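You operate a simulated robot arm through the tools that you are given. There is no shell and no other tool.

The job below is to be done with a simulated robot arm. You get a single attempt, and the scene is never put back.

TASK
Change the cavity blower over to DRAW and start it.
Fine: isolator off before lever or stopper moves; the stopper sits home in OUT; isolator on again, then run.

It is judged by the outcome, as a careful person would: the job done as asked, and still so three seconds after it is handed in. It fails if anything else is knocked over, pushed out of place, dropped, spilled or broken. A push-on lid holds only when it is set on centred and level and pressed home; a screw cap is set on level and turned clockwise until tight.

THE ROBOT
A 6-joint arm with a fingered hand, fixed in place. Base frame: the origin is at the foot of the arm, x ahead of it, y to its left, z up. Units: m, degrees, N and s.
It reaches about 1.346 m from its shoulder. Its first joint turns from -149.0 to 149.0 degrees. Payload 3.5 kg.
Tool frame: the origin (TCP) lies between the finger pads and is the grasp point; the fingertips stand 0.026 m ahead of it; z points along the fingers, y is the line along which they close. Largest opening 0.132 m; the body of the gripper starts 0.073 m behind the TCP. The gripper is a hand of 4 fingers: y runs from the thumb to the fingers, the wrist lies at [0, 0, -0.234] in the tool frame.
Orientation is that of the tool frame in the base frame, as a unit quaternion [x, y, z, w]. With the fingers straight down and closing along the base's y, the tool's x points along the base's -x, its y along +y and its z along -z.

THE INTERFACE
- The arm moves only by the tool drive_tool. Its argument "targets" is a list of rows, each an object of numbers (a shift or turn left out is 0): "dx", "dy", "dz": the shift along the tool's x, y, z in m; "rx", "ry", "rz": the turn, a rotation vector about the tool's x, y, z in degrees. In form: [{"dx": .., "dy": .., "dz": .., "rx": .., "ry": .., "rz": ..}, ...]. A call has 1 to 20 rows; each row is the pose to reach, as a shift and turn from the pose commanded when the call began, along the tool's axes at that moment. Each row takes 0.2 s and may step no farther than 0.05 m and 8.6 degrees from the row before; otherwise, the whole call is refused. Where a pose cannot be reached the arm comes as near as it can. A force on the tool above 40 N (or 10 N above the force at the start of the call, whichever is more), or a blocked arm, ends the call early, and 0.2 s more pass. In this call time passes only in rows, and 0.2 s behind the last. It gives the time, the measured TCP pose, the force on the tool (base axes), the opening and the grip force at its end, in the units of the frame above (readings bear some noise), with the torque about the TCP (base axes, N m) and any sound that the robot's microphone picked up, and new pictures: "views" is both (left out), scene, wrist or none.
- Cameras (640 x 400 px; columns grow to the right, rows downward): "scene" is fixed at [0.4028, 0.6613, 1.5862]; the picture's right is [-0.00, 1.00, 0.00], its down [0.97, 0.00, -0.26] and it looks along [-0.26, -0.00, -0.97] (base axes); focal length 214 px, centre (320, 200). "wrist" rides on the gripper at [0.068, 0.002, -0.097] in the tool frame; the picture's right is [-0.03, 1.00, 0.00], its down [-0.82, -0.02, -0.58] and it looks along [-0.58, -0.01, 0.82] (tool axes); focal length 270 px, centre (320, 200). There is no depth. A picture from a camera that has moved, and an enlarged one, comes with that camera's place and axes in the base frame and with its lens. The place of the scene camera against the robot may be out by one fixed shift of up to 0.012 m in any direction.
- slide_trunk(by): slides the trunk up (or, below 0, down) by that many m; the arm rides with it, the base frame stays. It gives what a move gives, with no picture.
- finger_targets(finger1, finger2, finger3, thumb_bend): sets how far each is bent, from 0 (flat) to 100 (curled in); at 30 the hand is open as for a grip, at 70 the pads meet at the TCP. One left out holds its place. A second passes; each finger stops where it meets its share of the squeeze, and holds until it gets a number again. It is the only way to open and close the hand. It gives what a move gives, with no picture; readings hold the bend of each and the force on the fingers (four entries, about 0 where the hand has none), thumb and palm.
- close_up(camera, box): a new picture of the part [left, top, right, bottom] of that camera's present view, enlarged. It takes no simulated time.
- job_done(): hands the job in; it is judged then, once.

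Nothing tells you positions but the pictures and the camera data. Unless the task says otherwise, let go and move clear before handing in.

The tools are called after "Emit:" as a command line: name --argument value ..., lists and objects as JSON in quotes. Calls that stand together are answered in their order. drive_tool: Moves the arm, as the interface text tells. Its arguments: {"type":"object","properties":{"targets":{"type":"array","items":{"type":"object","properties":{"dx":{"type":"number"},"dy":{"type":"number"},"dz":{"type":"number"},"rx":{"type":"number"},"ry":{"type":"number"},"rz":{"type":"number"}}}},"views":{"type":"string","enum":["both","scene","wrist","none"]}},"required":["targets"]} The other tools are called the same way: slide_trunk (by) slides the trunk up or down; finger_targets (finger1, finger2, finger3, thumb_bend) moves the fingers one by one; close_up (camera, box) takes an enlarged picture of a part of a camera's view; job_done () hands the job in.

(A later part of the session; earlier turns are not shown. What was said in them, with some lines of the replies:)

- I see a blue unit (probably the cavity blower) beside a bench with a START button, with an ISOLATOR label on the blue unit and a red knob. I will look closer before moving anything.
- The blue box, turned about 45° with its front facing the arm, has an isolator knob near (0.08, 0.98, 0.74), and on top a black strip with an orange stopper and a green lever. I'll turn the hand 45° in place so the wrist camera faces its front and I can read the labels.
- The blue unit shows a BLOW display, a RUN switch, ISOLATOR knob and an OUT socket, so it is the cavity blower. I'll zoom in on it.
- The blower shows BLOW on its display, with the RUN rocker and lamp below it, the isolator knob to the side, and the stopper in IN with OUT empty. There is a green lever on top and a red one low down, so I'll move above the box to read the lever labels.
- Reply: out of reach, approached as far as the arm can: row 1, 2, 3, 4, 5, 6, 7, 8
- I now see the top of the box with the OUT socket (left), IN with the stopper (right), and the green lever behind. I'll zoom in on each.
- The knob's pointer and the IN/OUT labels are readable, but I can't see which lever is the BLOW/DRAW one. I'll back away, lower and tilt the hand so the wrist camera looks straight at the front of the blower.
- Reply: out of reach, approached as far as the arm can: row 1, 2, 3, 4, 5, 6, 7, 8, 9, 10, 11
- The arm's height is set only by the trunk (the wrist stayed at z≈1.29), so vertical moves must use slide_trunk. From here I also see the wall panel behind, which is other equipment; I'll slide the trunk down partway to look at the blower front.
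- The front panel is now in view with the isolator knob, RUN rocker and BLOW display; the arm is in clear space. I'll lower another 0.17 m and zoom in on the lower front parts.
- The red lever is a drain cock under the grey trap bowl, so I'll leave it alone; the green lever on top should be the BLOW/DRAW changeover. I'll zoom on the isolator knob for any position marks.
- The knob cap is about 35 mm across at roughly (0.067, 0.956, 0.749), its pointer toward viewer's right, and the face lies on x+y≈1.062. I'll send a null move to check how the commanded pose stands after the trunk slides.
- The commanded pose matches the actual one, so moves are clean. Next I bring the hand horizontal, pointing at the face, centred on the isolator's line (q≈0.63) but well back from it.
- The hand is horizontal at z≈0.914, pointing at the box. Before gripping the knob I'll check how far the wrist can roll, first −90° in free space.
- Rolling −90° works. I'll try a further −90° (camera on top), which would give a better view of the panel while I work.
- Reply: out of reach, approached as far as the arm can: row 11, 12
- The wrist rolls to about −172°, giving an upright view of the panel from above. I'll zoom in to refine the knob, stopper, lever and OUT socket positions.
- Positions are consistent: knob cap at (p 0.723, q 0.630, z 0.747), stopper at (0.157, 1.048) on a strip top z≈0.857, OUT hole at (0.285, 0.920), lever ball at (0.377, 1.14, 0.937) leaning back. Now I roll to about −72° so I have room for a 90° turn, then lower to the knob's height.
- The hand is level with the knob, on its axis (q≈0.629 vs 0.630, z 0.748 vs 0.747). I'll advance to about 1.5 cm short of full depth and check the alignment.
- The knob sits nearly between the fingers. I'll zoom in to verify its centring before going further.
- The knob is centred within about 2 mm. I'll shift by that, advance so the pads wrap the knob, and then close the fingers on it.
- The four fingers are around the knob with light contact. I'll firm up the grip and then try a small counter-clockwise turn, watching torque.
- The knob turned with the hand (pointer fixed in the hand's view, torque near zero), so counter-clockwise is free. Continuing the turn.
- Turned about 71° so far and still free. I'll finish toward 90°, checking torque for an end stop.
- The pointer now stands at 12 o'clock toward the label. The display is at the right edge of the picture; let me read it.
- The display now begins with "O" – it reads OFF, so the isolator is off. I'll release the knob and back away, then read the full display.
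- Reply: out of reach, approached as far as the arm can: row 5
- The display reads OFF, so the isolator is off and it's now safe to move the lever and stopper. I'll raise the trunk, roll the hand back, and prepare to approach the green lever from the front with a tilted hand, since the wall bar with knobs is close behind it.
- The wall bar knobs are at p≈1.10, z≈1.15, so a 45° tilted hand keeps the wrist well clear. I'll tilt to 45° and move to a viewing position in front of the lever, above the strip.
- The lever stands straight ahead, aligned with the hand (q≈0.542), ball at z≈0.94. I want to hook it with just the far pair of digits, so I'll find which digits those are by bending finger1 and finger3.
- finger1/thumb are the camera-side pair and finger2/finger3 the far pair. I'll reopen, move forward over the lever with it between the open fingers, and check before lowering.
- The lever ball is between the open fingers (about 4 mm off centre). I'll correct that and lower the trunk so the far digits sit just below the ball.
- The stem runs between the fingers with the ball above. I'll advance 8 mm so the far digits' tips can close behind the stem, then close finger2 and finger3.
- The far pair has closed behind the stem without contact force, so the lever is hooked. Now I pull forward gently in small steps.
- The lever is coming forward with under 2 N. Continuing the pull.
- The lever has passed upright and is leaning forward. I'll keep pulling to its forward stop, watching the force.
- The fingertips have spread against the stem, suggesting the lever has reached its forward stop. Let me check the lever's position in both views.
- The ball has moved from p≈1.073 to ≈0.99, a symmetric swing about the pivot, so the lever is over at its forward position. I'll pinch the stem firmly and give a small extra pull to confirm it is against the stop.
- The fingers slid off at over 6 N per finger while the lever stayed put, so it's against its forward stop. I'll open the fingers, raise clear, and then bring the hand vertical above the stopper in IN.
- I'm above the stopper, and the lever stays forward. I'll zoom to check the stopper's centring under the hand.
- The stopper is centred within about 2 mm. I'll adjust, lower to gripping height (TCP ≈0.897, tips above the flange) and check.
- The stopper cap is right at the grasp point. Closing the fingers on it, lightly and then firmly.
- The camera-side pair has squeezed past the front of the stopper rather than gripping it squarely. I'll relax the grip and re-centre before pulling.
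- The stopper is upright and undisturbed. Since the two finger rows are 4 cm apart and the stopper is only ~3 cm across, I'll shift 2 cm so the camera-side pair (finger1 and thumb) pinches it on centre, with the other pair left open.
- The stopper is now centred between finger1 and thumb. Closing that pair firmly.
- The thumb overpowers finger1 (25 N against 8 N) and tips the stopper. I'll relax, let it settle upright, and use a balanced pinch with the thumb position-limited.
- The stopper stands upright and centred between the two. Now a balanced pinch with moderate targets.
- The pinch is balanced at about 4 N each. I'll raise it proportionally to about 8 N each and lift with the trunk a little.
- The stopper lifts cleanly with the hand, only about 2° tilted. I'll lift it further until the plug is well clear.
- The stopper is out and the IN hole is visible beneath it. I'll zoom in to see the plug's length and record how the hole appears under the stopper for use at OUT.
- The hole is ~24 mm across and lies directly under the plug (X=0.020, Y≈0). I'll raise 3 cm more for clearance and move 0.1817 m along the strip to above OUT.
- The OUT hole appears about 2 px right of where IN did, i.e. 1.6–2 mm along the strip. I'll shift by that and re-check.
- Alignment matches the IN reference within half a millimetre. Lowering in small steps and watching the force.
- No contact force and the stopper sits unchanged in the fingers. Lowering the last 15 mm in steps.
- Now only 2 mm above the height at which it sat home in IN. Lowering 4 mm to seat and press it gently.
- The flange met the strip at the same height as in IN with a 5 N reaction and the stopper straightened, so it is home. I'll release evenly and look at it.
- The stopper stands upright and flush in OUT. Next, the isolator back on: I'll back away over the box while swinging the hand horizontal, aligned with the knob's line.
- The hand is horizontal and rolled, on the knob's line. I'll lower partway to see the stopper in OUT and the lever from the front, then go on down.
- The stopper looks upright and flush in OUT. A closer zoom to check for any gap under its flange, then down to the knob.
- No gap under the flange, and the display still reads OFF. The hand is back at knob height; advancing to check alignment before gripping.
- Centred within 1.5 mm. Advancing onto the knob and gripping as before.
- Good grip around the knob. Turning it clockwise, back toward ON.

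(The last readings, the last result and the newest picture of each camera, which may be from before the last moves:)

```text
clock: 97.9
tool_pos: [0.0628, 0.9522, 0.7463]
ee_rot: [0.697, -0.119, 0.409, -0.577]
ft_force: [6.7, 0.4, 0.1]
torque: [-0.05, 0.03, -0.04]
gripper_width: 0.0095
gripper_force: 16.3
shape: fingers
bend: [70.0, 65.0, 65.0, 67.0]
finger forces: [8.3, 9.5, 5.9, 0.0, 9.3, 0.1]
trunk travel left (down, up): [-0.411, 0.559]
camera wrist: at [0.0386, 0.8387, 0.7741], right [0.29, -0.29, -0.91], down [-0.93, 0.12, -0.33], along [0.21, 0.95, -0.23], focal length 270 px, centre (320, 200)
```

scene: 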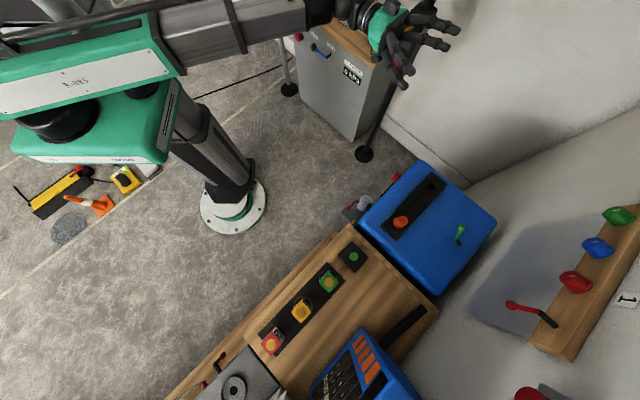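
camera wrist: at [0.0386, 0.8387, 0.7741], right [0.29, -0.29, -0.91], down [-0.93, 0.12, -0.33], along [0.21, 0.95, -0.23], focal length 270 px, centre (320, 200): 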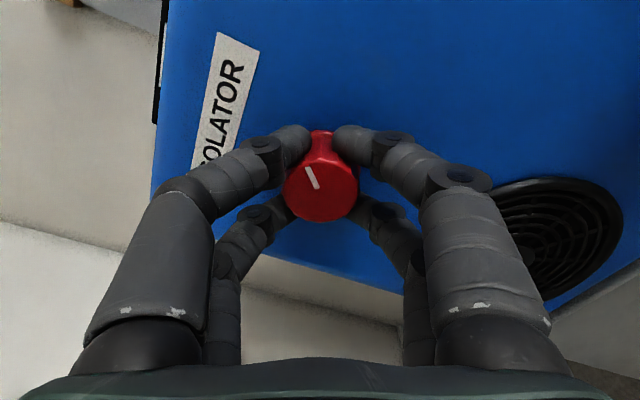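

The knob follows. Turning the rest of the way to 90°.

Emit:
drive_tool --targets '[{"rz": 7}, {"rz": 14}, {"rz": 21}, {"rz": 28}, {"rz": 35}, {"rz": 42}, {"rz": 47}]' --views "wrist"

Emit:
close_up --camera "wrist" --box '[270, 110, 370, 230]'

```text
clock: 99.5
tool_pos: [0.0632, 0.9525, 0.7451]
ee_rot: [-0.591, 0.388, -0.144, 0.692]
ft_force: [10.5, -8.3, -7.4]
torque: [-0.23, 0.0, -0.17]
gripper_width: 0.0096
gripper_force: 19.8
shape: fingers
bend: [70.0, 65.0, 65.0, 68.0]
finger forces: [15.6, 7.8, 5.7, 0.1, 10.1, 0.0]
trunk travel left (down, up): [-0.411, 0.559]
camera wrist: at [0.0393, 0.8385, 0.7192], right [-0.27, 0.28, -0.92], down [-0.94, 0.12, 0.32], along [0.2, 0.95, 0.23], focal length 270 px, centre (320, 200)
```

wrist: 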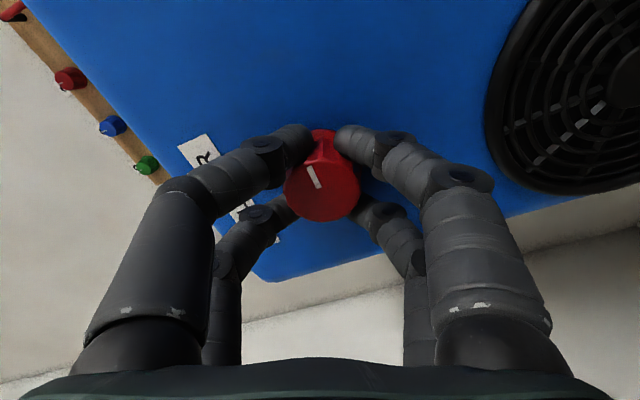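

```text
3.33 times, centred on (320, 170) of wrist
camera zoom: at [0.0393, 0.8385, 0.7192], right [-0.27, 0.28, -0.92], down [-0.94, 0.12, 0.32], along [0.2, 0.95, 0.23], focal length 901 px, centre (320, 300)
```

zoom: 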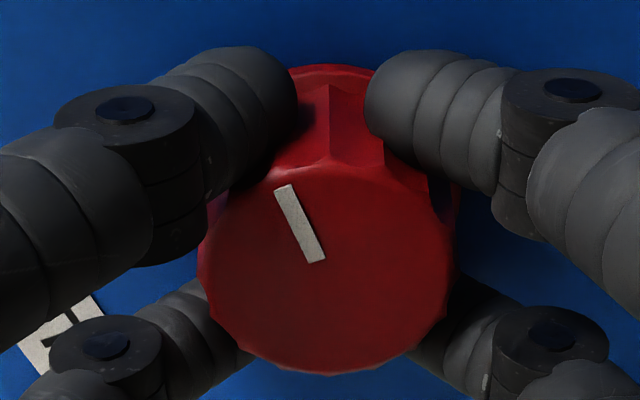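

Torque rose at the end, so the knob is at its ON stop with the pointer where it started. Releasing and backing off to read the display.

Emit:
finger_targets --finger1 30 --finger2 30 --finger3 30 --thumb_bend 30

Emit:
drive_tool --targets '[{"dz": -0.04}, {"dz": -0.08}, {"dz": -0.12}, {"dz": -0.15}]' --views "wrist"

```text
clock: 100.5
tool_pos: [0.0617, 0.9511, 0.7458]
ee_rot: [-0.592, 0.386, -0.144, 0.693]
ft_force: [-0.6, -0.2, 0.8]
torque: [-0.01, -0.02, 0.0]
gripper_width: 0.1324
gripper_force: 0.0
shape: fingers
bend: [30.0, 30.0, 30.0, 30.0]
finger forces: [0.0, 0.0, 0.0, 0.0, 0.0, 0.0]
trunk travel left (down, up): [-0.411, 0.559]
```

```text
clock: 101.5
tool_pos: [-0.045, 0.8461, 0.7464]
ee_rot: [-0.591, 0.387, -0.146, 0.692]
ft_force: [0.5, 0.2, 0.0]
torque: [-0.04, -0.01, -0.01]
gripper_width: 0.1324
gripper_force: 0.1
shape: fingers
bend: [30.0, 30.0, 30.0, 30.0]
finger forces: [0.2, 0.0, 0.0, 0.0, 0.1, 0.0]
trunk travel left (down, up): [-0.411, 0.559]
camera wrist: at [-0.0691, 0.7334, 0.7196], right [-0.27, 0.27, -0.92], down [-0.94, 0.12, 0.31], along [0.2, 0.95, 0.22], focal length 270 px, centre (320, 200)
```

wrist: 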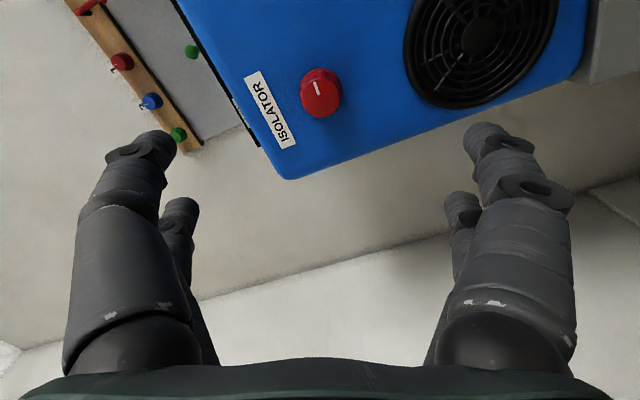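

The isolator is back at its original position. I'll shift across toward the RUN rocker (q≈0.45), roll the hand to −90°, and look at the panel and display.

Emit:
drive_tool --targets '[{"dx": 0.037, "dy": -0.0144, "rz": -5.3}, {"dx": 0.074, "dy": -0.0289, "rz": -10.7}, {"dx": 0.111, "dy": -0.0433, "rz": -16}, {"dx": 0.148, "dy": -0.0577, "rz": -21.3}]' --views "both"

Emit:
slide_trunk --by 0.025

Emit:
close_up --camera "wrist" --box '[0, 0, 640, 400]'

```text
clock: 102.5
tool_pos: [0.0685, 0.7338, 0.746]
ee_rot: [-0.652, 0.269, -0.272, 0.654]
ft_force: [0.3, 0.1, 0.0]
torque: [0.02, -0.02, 0.0]
gripper_width: 0.1328
gripper_force: 0.1
shape: fingers
bend: [30.0, 30.0, 30.0, 30.0]
finger forces: [0.0, 0.1, 0.1, 0.0, 0.1, 0.0]
trunk travel left (down, up): [-0.411, 0.559]
camera wrist: at [0.0494, 0.6171, 0.7447], right [-0.01, 0.02, -1.0], down [-0.99, 0.17, 0.02], along [0.17, 0.99, 0.02], focal length 270 px, centre (320, 200)
```

scene: 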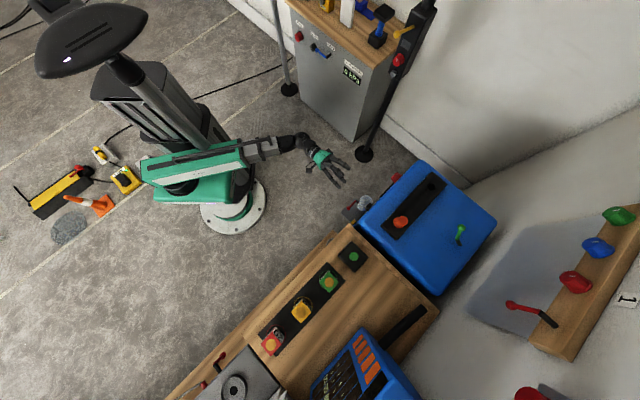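
wrist: 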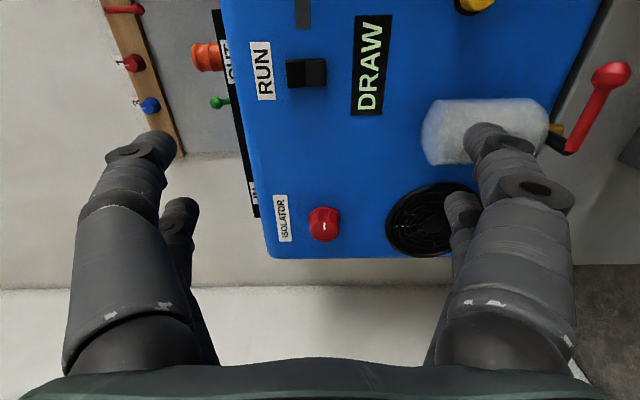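

```text
clock: 103.2
tool_pos: [0.0678, 0.734, 0.7704]
ee_rot: [-0.652, 0.27, -0.272, 0.654]
ft_force: [-0.6, -0.1, -0.3]
torque: [0.0, -0.04, 0.01]
gripper_width: 0.1324
gripper_force: 0.1
shape: fingers
bend: [30.0, 30.0, 30.0, 30.0]
finger forces: [0.1, 0.0, 0.1, 0.0, 0.0, 0.0]
trunk travel left (down, up): [-0.436, 0.534]
```

```text
1.00 times, centred on (320, 200) of wrist (not enlarged: the box is as wide or as high as the picture)
camera zoom: at [0.0491, 0.6175, 0.7697], right [-0.02, 0.02, -1.0], down [-0.99, 0.17, 0.02], along [0.17, 0.99, 0.02], focal length 270 px, centre (320, 200)
```

zoom: 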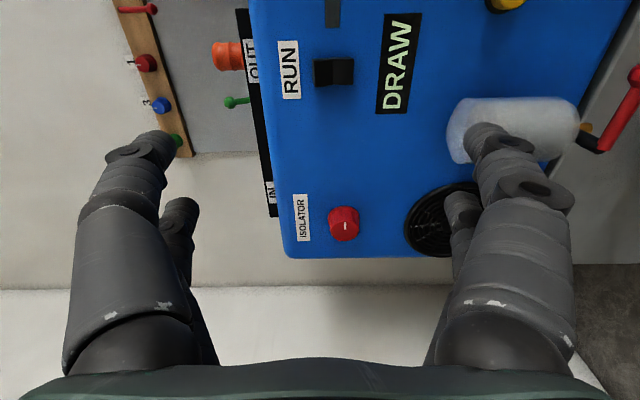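

The display now reads DRAW with the isolator on. Only RUN is left; I'll zoom in on the rocker to see which half is raised.

Emit:
close_up --camera "wrist" --box '[290, 40, 380, 100]'

Emit:
close_up --camera "wrist" --box '[240, 0, 440, 120]'

```text
6.67 times, centred on (335, 70) of wrist
camera zoom: at [0.0491, 0.6175, 0.7697], right [-0.02, 0.02, -1.0], down [-0.99, 0.17, 0.02], along [0.17, 0.99, 0.02], focal length 1802 px, centre (220, 1067)
```

zoom: 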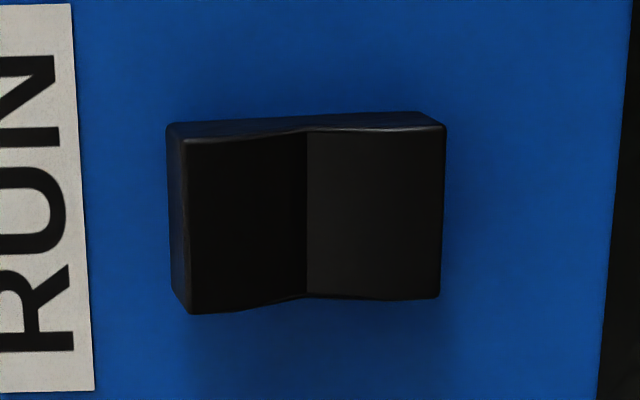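

```text
3.20 times, centred on (340, 60) of wrist
camera zoom: at [0.0491, 0.6175, 0.7697], right [-0.02, 0.02, -1.0], down [-0.99, 0.17, 0.02], along [0.17, 0.99, 0.02], focal length 865 px, centre (256, 648)
```

zoom: 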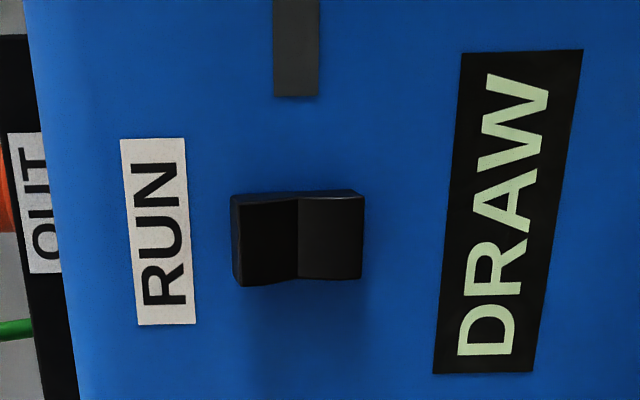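

The half next to RUN is raised, so that is the half to press (q≈0.450, z≈0.769); the finger1/thumb tips are lined up with it at q≈0.451, z≈0.770. I'll close all the fingers and approach.

Emit:
finger_targets --finger1 72 --finger2 72 --finger3 72 --thumb_bend 72

Emit:
drive_tool --targets '[{"dz": 0.04}, {"dz": 0.08}, {"dz": 0.115}]' --views "both"

Emit:
close_up --camera "wrist" --box '[240, 80, 400, 220]'

```text
clock: 104.2
tool_pos: [0.0685, 0.7355, 0.7719]
ee_rot: [-0.652, 0.27, -0.271, 0.655]
ft_force: [-0.2, -0.2, -0.3]
torque: [-0.02, 0.04, -0.04]
gripper_width: 0.0002
gripper_force: 0.1
shape: fingers
bend: [71.0, 71.0, 71.0, 71.0]
finger forces: [0.1, 0.0, 0.0, 0.1, 0.1, 0.0]
trunk travel left (down, up): [-0.436, 0.534]
```

```text
clock: 105.0
tool_pos: [0.152, 0.8163, 0.7721]
ee_rot: [-0.652, 0.27, -0.271, 0.655]
ft_force: [0.7, 0.2, 1.4]
torque: [0.02, 0.03, 0.01]
gripper_width: 0.0001
gripper_force: 0.0
shape: fingers
bend: [71.0, 71.0, 71.0, 71.0]
finger forces: [0.1, 0.0, 0.1, 0.0, 0.0, 0.0]
trunk travel left (down, up): [-0.436, 0.534]
camera wrist: at [0.1321, 0.6996, 0.7699], right [-0.01, 0.02, -1.0], down [-0.99, 0.17, 0.02], along [0.17, 0.99, 0.02], focal length 270 px, centre (320, 200)
```

scene: 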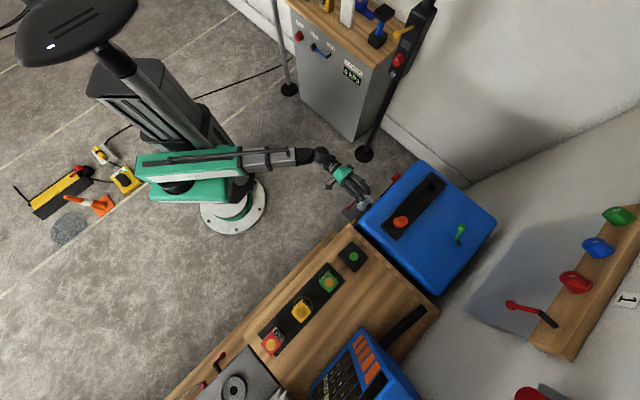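
wrist: 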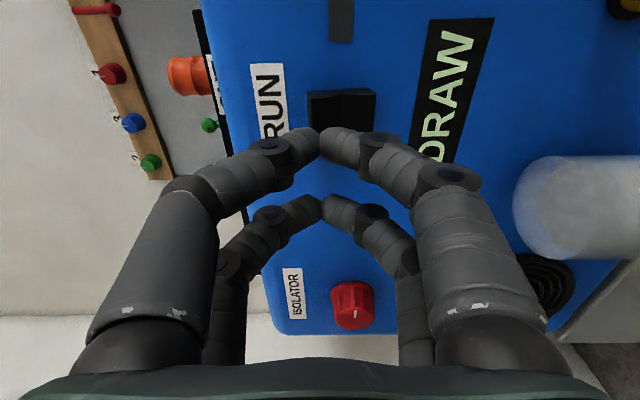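

```text
2.86 times, centred on (320, 150) of wrist
camera zoom: at [0.1321, 0.6996, 0.7699], right [-0.01, 0.02, -1.0], down [-0.99, 0.17, 0.02], along [0.17, 0.99, 0.02], focal length 772 px, centre (320, 343)
```

zoom: 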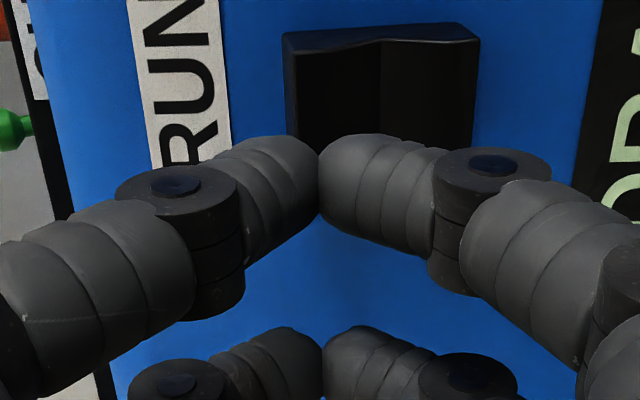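

The paired tips are heading for the raised half of the rocker. Advancing in small steps, watching force and sound.

Emit:
drive_tool --targets '[{"dz": 0.006}, {"dz": 0.012}, {"dz": 0.017}, {"dz": 0.021}]' --views "wrist"

Emit:
close_up --camera "wrist" --box '[240, 80, 400, 220]'

```text
clock: 106.0
tool_pos: [0.1646, 0.8315, 0.7717]
ee_rot: [-0.652, 0.27, -0.272, 0.655]
ft_force: [-0.4, -0.6, -1.2]
torque: [0.0, -0.01, -0.02]
gripper_width: 0.0003
gripper_force: 0.1
shape: fingers
bend: [71.0, 71.0, 71.0, 71.0]
finger forces: [0.0, 0.1, 0.0, 0.1, 0.1, 0.0]
trunk travel left (down, up): [-0.436, 0.534]
camera wrist: at [0.1458, 0.7144, 0.7698], right [-0.01, 0.02, -1.0], down [-0.99, 0.17, 0.02], along [0.17, 0.99, 0.02], focal length 270 px, centre (320, 200)
```

wrist: 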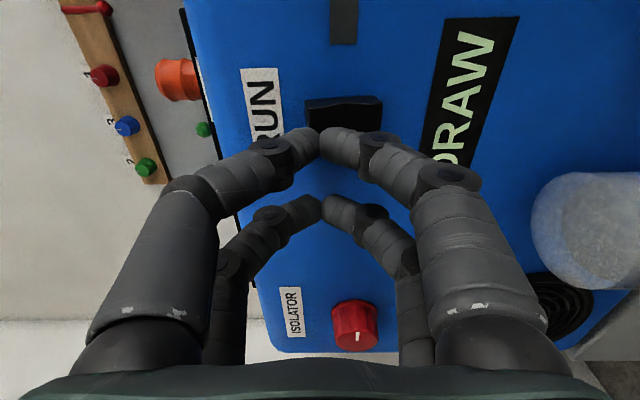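

```text
2.86 times, centred on (320, 150) of wrist
camera zoom: at [0.1458, 0.7144, 0.7698], right [-0.01, 0.02, -1.0], down [-0.99, 0.17, 0.02], along [0.17, 0.99, 0.02], focal length 772 px, centre (320, 343)
```

zoom: 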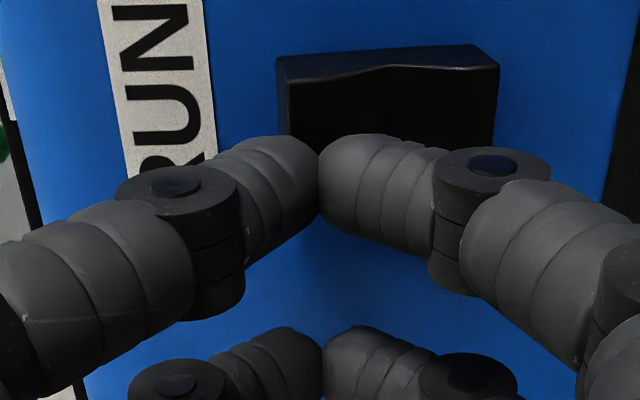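

No contact yet; tips are at p≈0.730, just in front of the rocker. Continuing in finer steps.

Emit:
drive_tool --targets '[{"dz": 0.003}, {"dz": 0.006}, {"dz": 0.009}]' --views "wrist"

Emit:
close_up --camera "wrist" --box '[240, 60, 400, 200]'

```text
clock: 106.8
tool_pos: [0.1722, 0.8366, 0.773]
ee_rot: [-0.652, 0.27, -0.271, 0.655]
ft_force: [-4.0, -4.0, -0.3]
torque: [-0.02, 0.03, -0.1]
gripper_width: 0.0003
gripper_force: 3.7
shape: fingers
bend: [72.0, 71.0, 71.0, 71.0]
finger forces: [7.4, 0.0, 0.0, 0.1, 0.0, 0.0]
trunk travel left (down, up): [-0.436, 0.534]
heard: click
camera wrist: at [0.152, 0.7194, 0.7698], right [-0.01, 0.02, -1.0], down [-0.99, 0.17, 0.02], along [0.17, 0.99, 0.02], focal length 270 px, centre (320, 200)
```

wrist: 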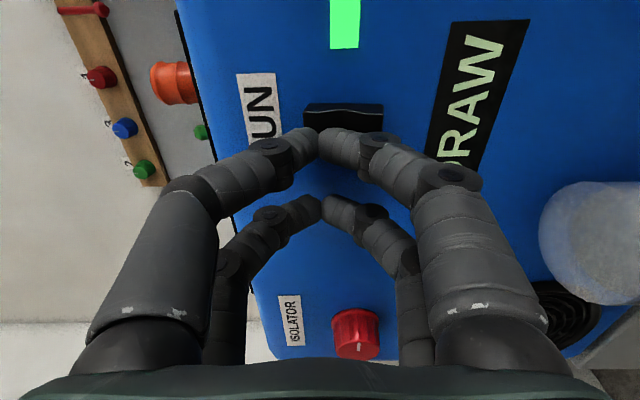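

```text
2.86 times, centred on (320, 130) of wrist
camera zoom: at [0.152, 0.7194, 0.7698], right [-0.01, 0.02, -1.0], down [-0.99, 0.17, 0.02], along [0.17, 0.99, 0.02], focal length 772 px, centre (320, 400)
```

zoom: 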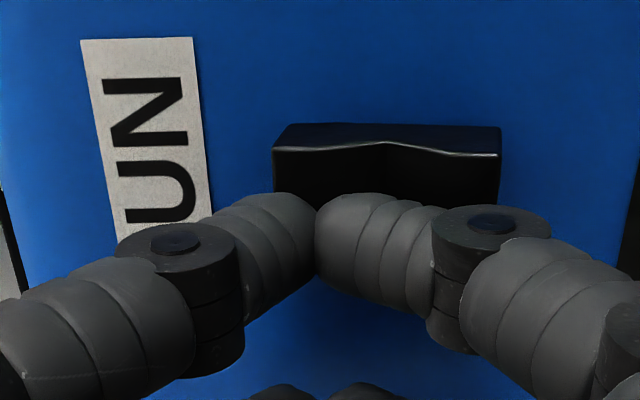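

A click was heard and the RUN lamp is lit green, with the display reading DRAW. I'll back straight off and confirm it stays running.

Emit:
drive_tool --targets '[{"dz": -0.01}, {"dz": -0.04}, {"dz": -0.08}, {"dz": -0.12}, {"dz": -0.15}]' --views "both"

Emit:
close_up --camera "wrist" --box '[220, 0, 460, 130]'

Emit:
close_up --camera "scene" --box '[330, 150, 510, 300]'

```text
clock: 108.0
tool_pos: [0.0647, 0.7308, 0.7705]
ee_rot: [-0.653, 0.27, -0.271, 0.654]
ft_force: [-0.1, -0.9, -0.5]
torque: [0.0, 0.0, 0.0]
gripper_width: 0.0001
gripper_force: 0.0
shape: fingers
bend: [71.0, 71.0, 71.0, 71.0]
finger forces: [0.0, 0.0, 0.1, 0.0, 0.0, 0.0]
trunk travel left (down, up): [-0.436, 0.534]
camera wrist: at [0.0452, 0.6141, 0.7696], right [-0.02, 0.02, -1.0], down [-0.99, 0.17, 0.02], along [0.17, 0.99, 0.02], focal length 270 px, centre (320, 200)
```

scene: 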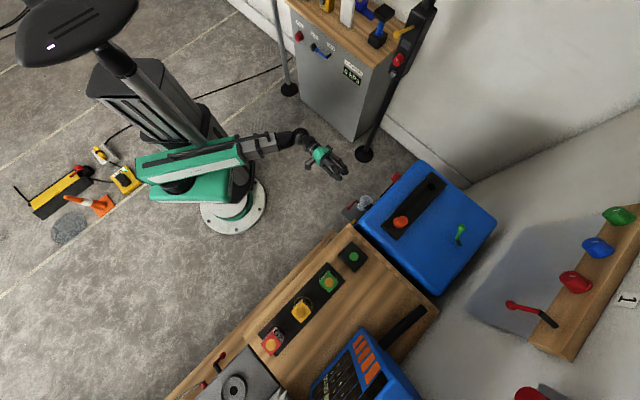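
wrist: 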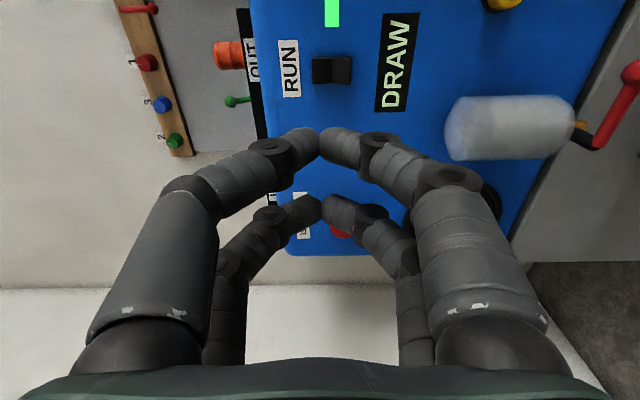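

```text
2.67 times, centred on (340, 65) of wrist
camera zoom: at [0.0452, 0.6141, 0.7696], right [-0.02, 0.02, -1.0], down [-0.99, 0.17, 0.02], along [0.17, 0.99, 0.02], focal length 721 px, centre (267, 560)
```

zoom: 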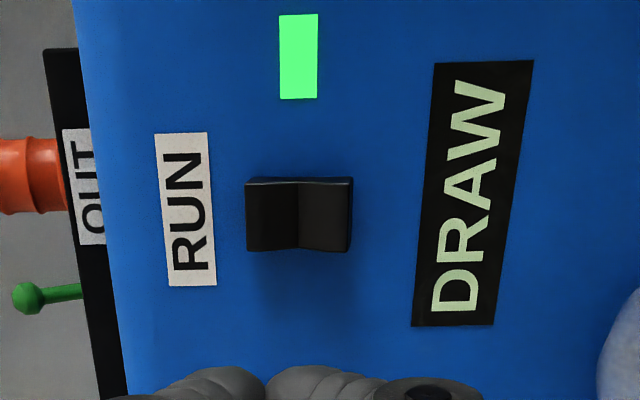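

```text
2.67 times, centred on (420, 225) of scene
camera zoom: at [0.4028, 0.6613, 1.5862], right [0.0, 1.0, 0.0], down [0.97, 0.0, -0.26], along [-0.26, 0.0, -0.97], focal length 572 px, centre (53, 133)
```

zoom: 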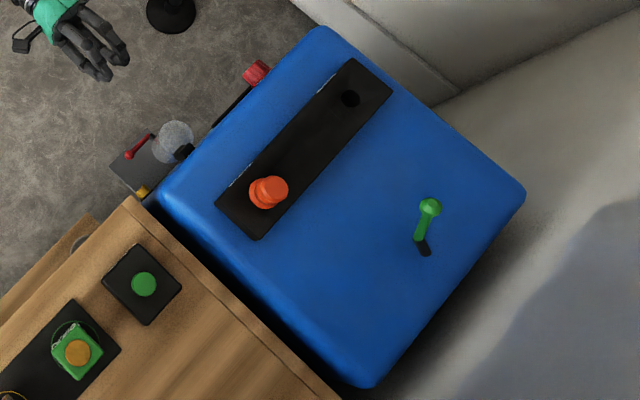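

The lamp stays green, the display shows DRAW, the stopper is in OUT, and the lever is forward. I'll open the hand and check once more after a few seconds that nothing has changed.

Emit:
finger_targets --finger1 30 --finger2 30 --finger3 30 --thumb_bend 30

Emit:
drive_tool --targets '[{"dz": -0.02}, {"dz": -0.03}, {"dz": -0.03}, {"dz": -0.03}, {"dz": -0.03}, {"dz": -0.03}, {"dz": -0.03}, {"dz": -0.03}]' --views "both"

Emit:
close_up --camera "wrist" --box '[200, 0, 460, 260]'

```text
clock: 109.0
tool_pos: [0.0657, 0.7304, 0.771]
ee_rot: [-0.652, 0.27, -0.27, 0.655]
ft_force: [-0.1, 0.1, 1.0]
torque: [0.0, 0.0, -0.01]
gripper_width: 0.1325
gripper_force: 0.0
shape: fingers
bend: [30.0, 30.0, 30.0, 30.0]
finger forces: [0.1, 0.0, 0.1, 0.0, 0.1, 0.0]
trunk travel left (down, up): [-0.436, 0.534]
```

```text
clock: 110.8
tool_pos: [0.0455, 0.7085, 0.7713]
ee_rot: [-0.652, 0.27, -0.27, 0.655]
ft_force: [0.3, 0.7, -0.3]
torque: [0.0, 0.01, 0.0]
gripper_width: 0.1325
gripper_force: 0.1
shape: fingers
bend: [30.0, 30.0, 30.0, 30.0]
finger forces: [0.1, 0.0, 0.0, 0.1, 0.0, 0.0]
trunk travel left (down, up): [-0.436, 0.534]
camera wrist: at [0.0249, 0.5928, 0.7697], right [-0.02, 0.02, -1.0], down [-0.99, 0.17, 0.02], along [0.17, 0.99, 0.02], focal length 270 px, centre (320, 200)
```

scene: 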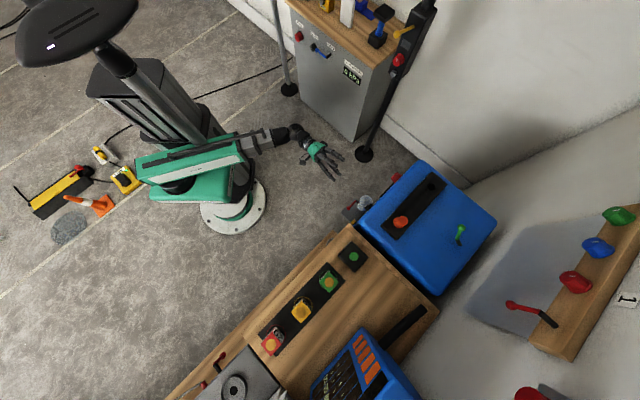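
wrist: 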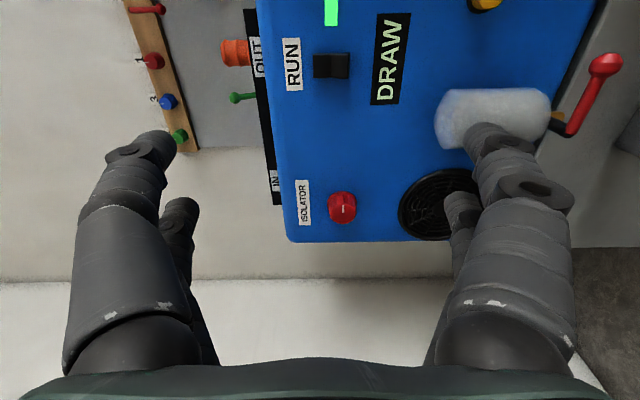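

```text
1.54 times, centred on (330, 130) of wrist
camera zoom: at [0.0249, 0.5928, 0.7697], right [-0.02, 0.02, -1.0], down [-0.99, 0.17, 0.02], along [0.17, 0.99, 0.02], focal length 416 px, centre (305, 308)
```

zoom: 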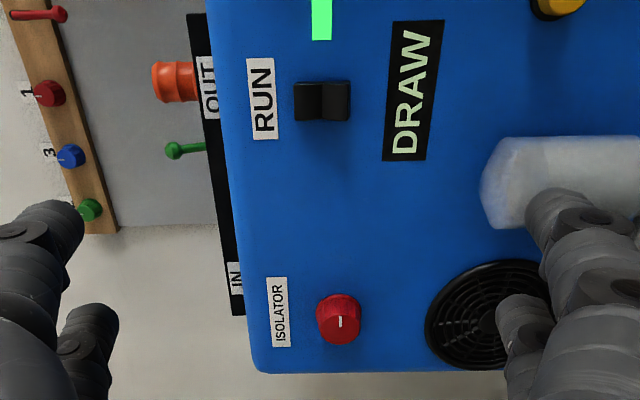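

The blower is running in DRAW: lamp green, isolator on, lever forward, stopper home in OUT. The hand is open and clear, nothing else was moved, so I'm handing the job in.

Emit:
job_done

```text
The job is handed in.
```

The cavity blower is running in DRAW. The display reads DRAW, and the RUN lamp was still green about three seconds after I let go of the switch, just before I handed the job in.

- **Isolator off first:** I turned the isolator off and the display read OFF before I touched the lever or the stopper.
- **Lever:** I pulled the green lever on top of the box forward to its stop. It has no label, but the display changed from BLOW to DRAW once power was back on.
- **Stopper:** I moved it from IN to OUT. It went down to the same height it had in IN, and there is no gap under its flange.
- **Isolator on, then run:** I turned the isolator back on, then pressed RUN and heard it click.

My first two tries at gripping the stopper were off-centre, and one tilted it briefly in its socket. It stood upright again once I let go, and the third grip lifted it out cleanly. I saw nothing else knocked or moved. The hand is open and clear of the blower.
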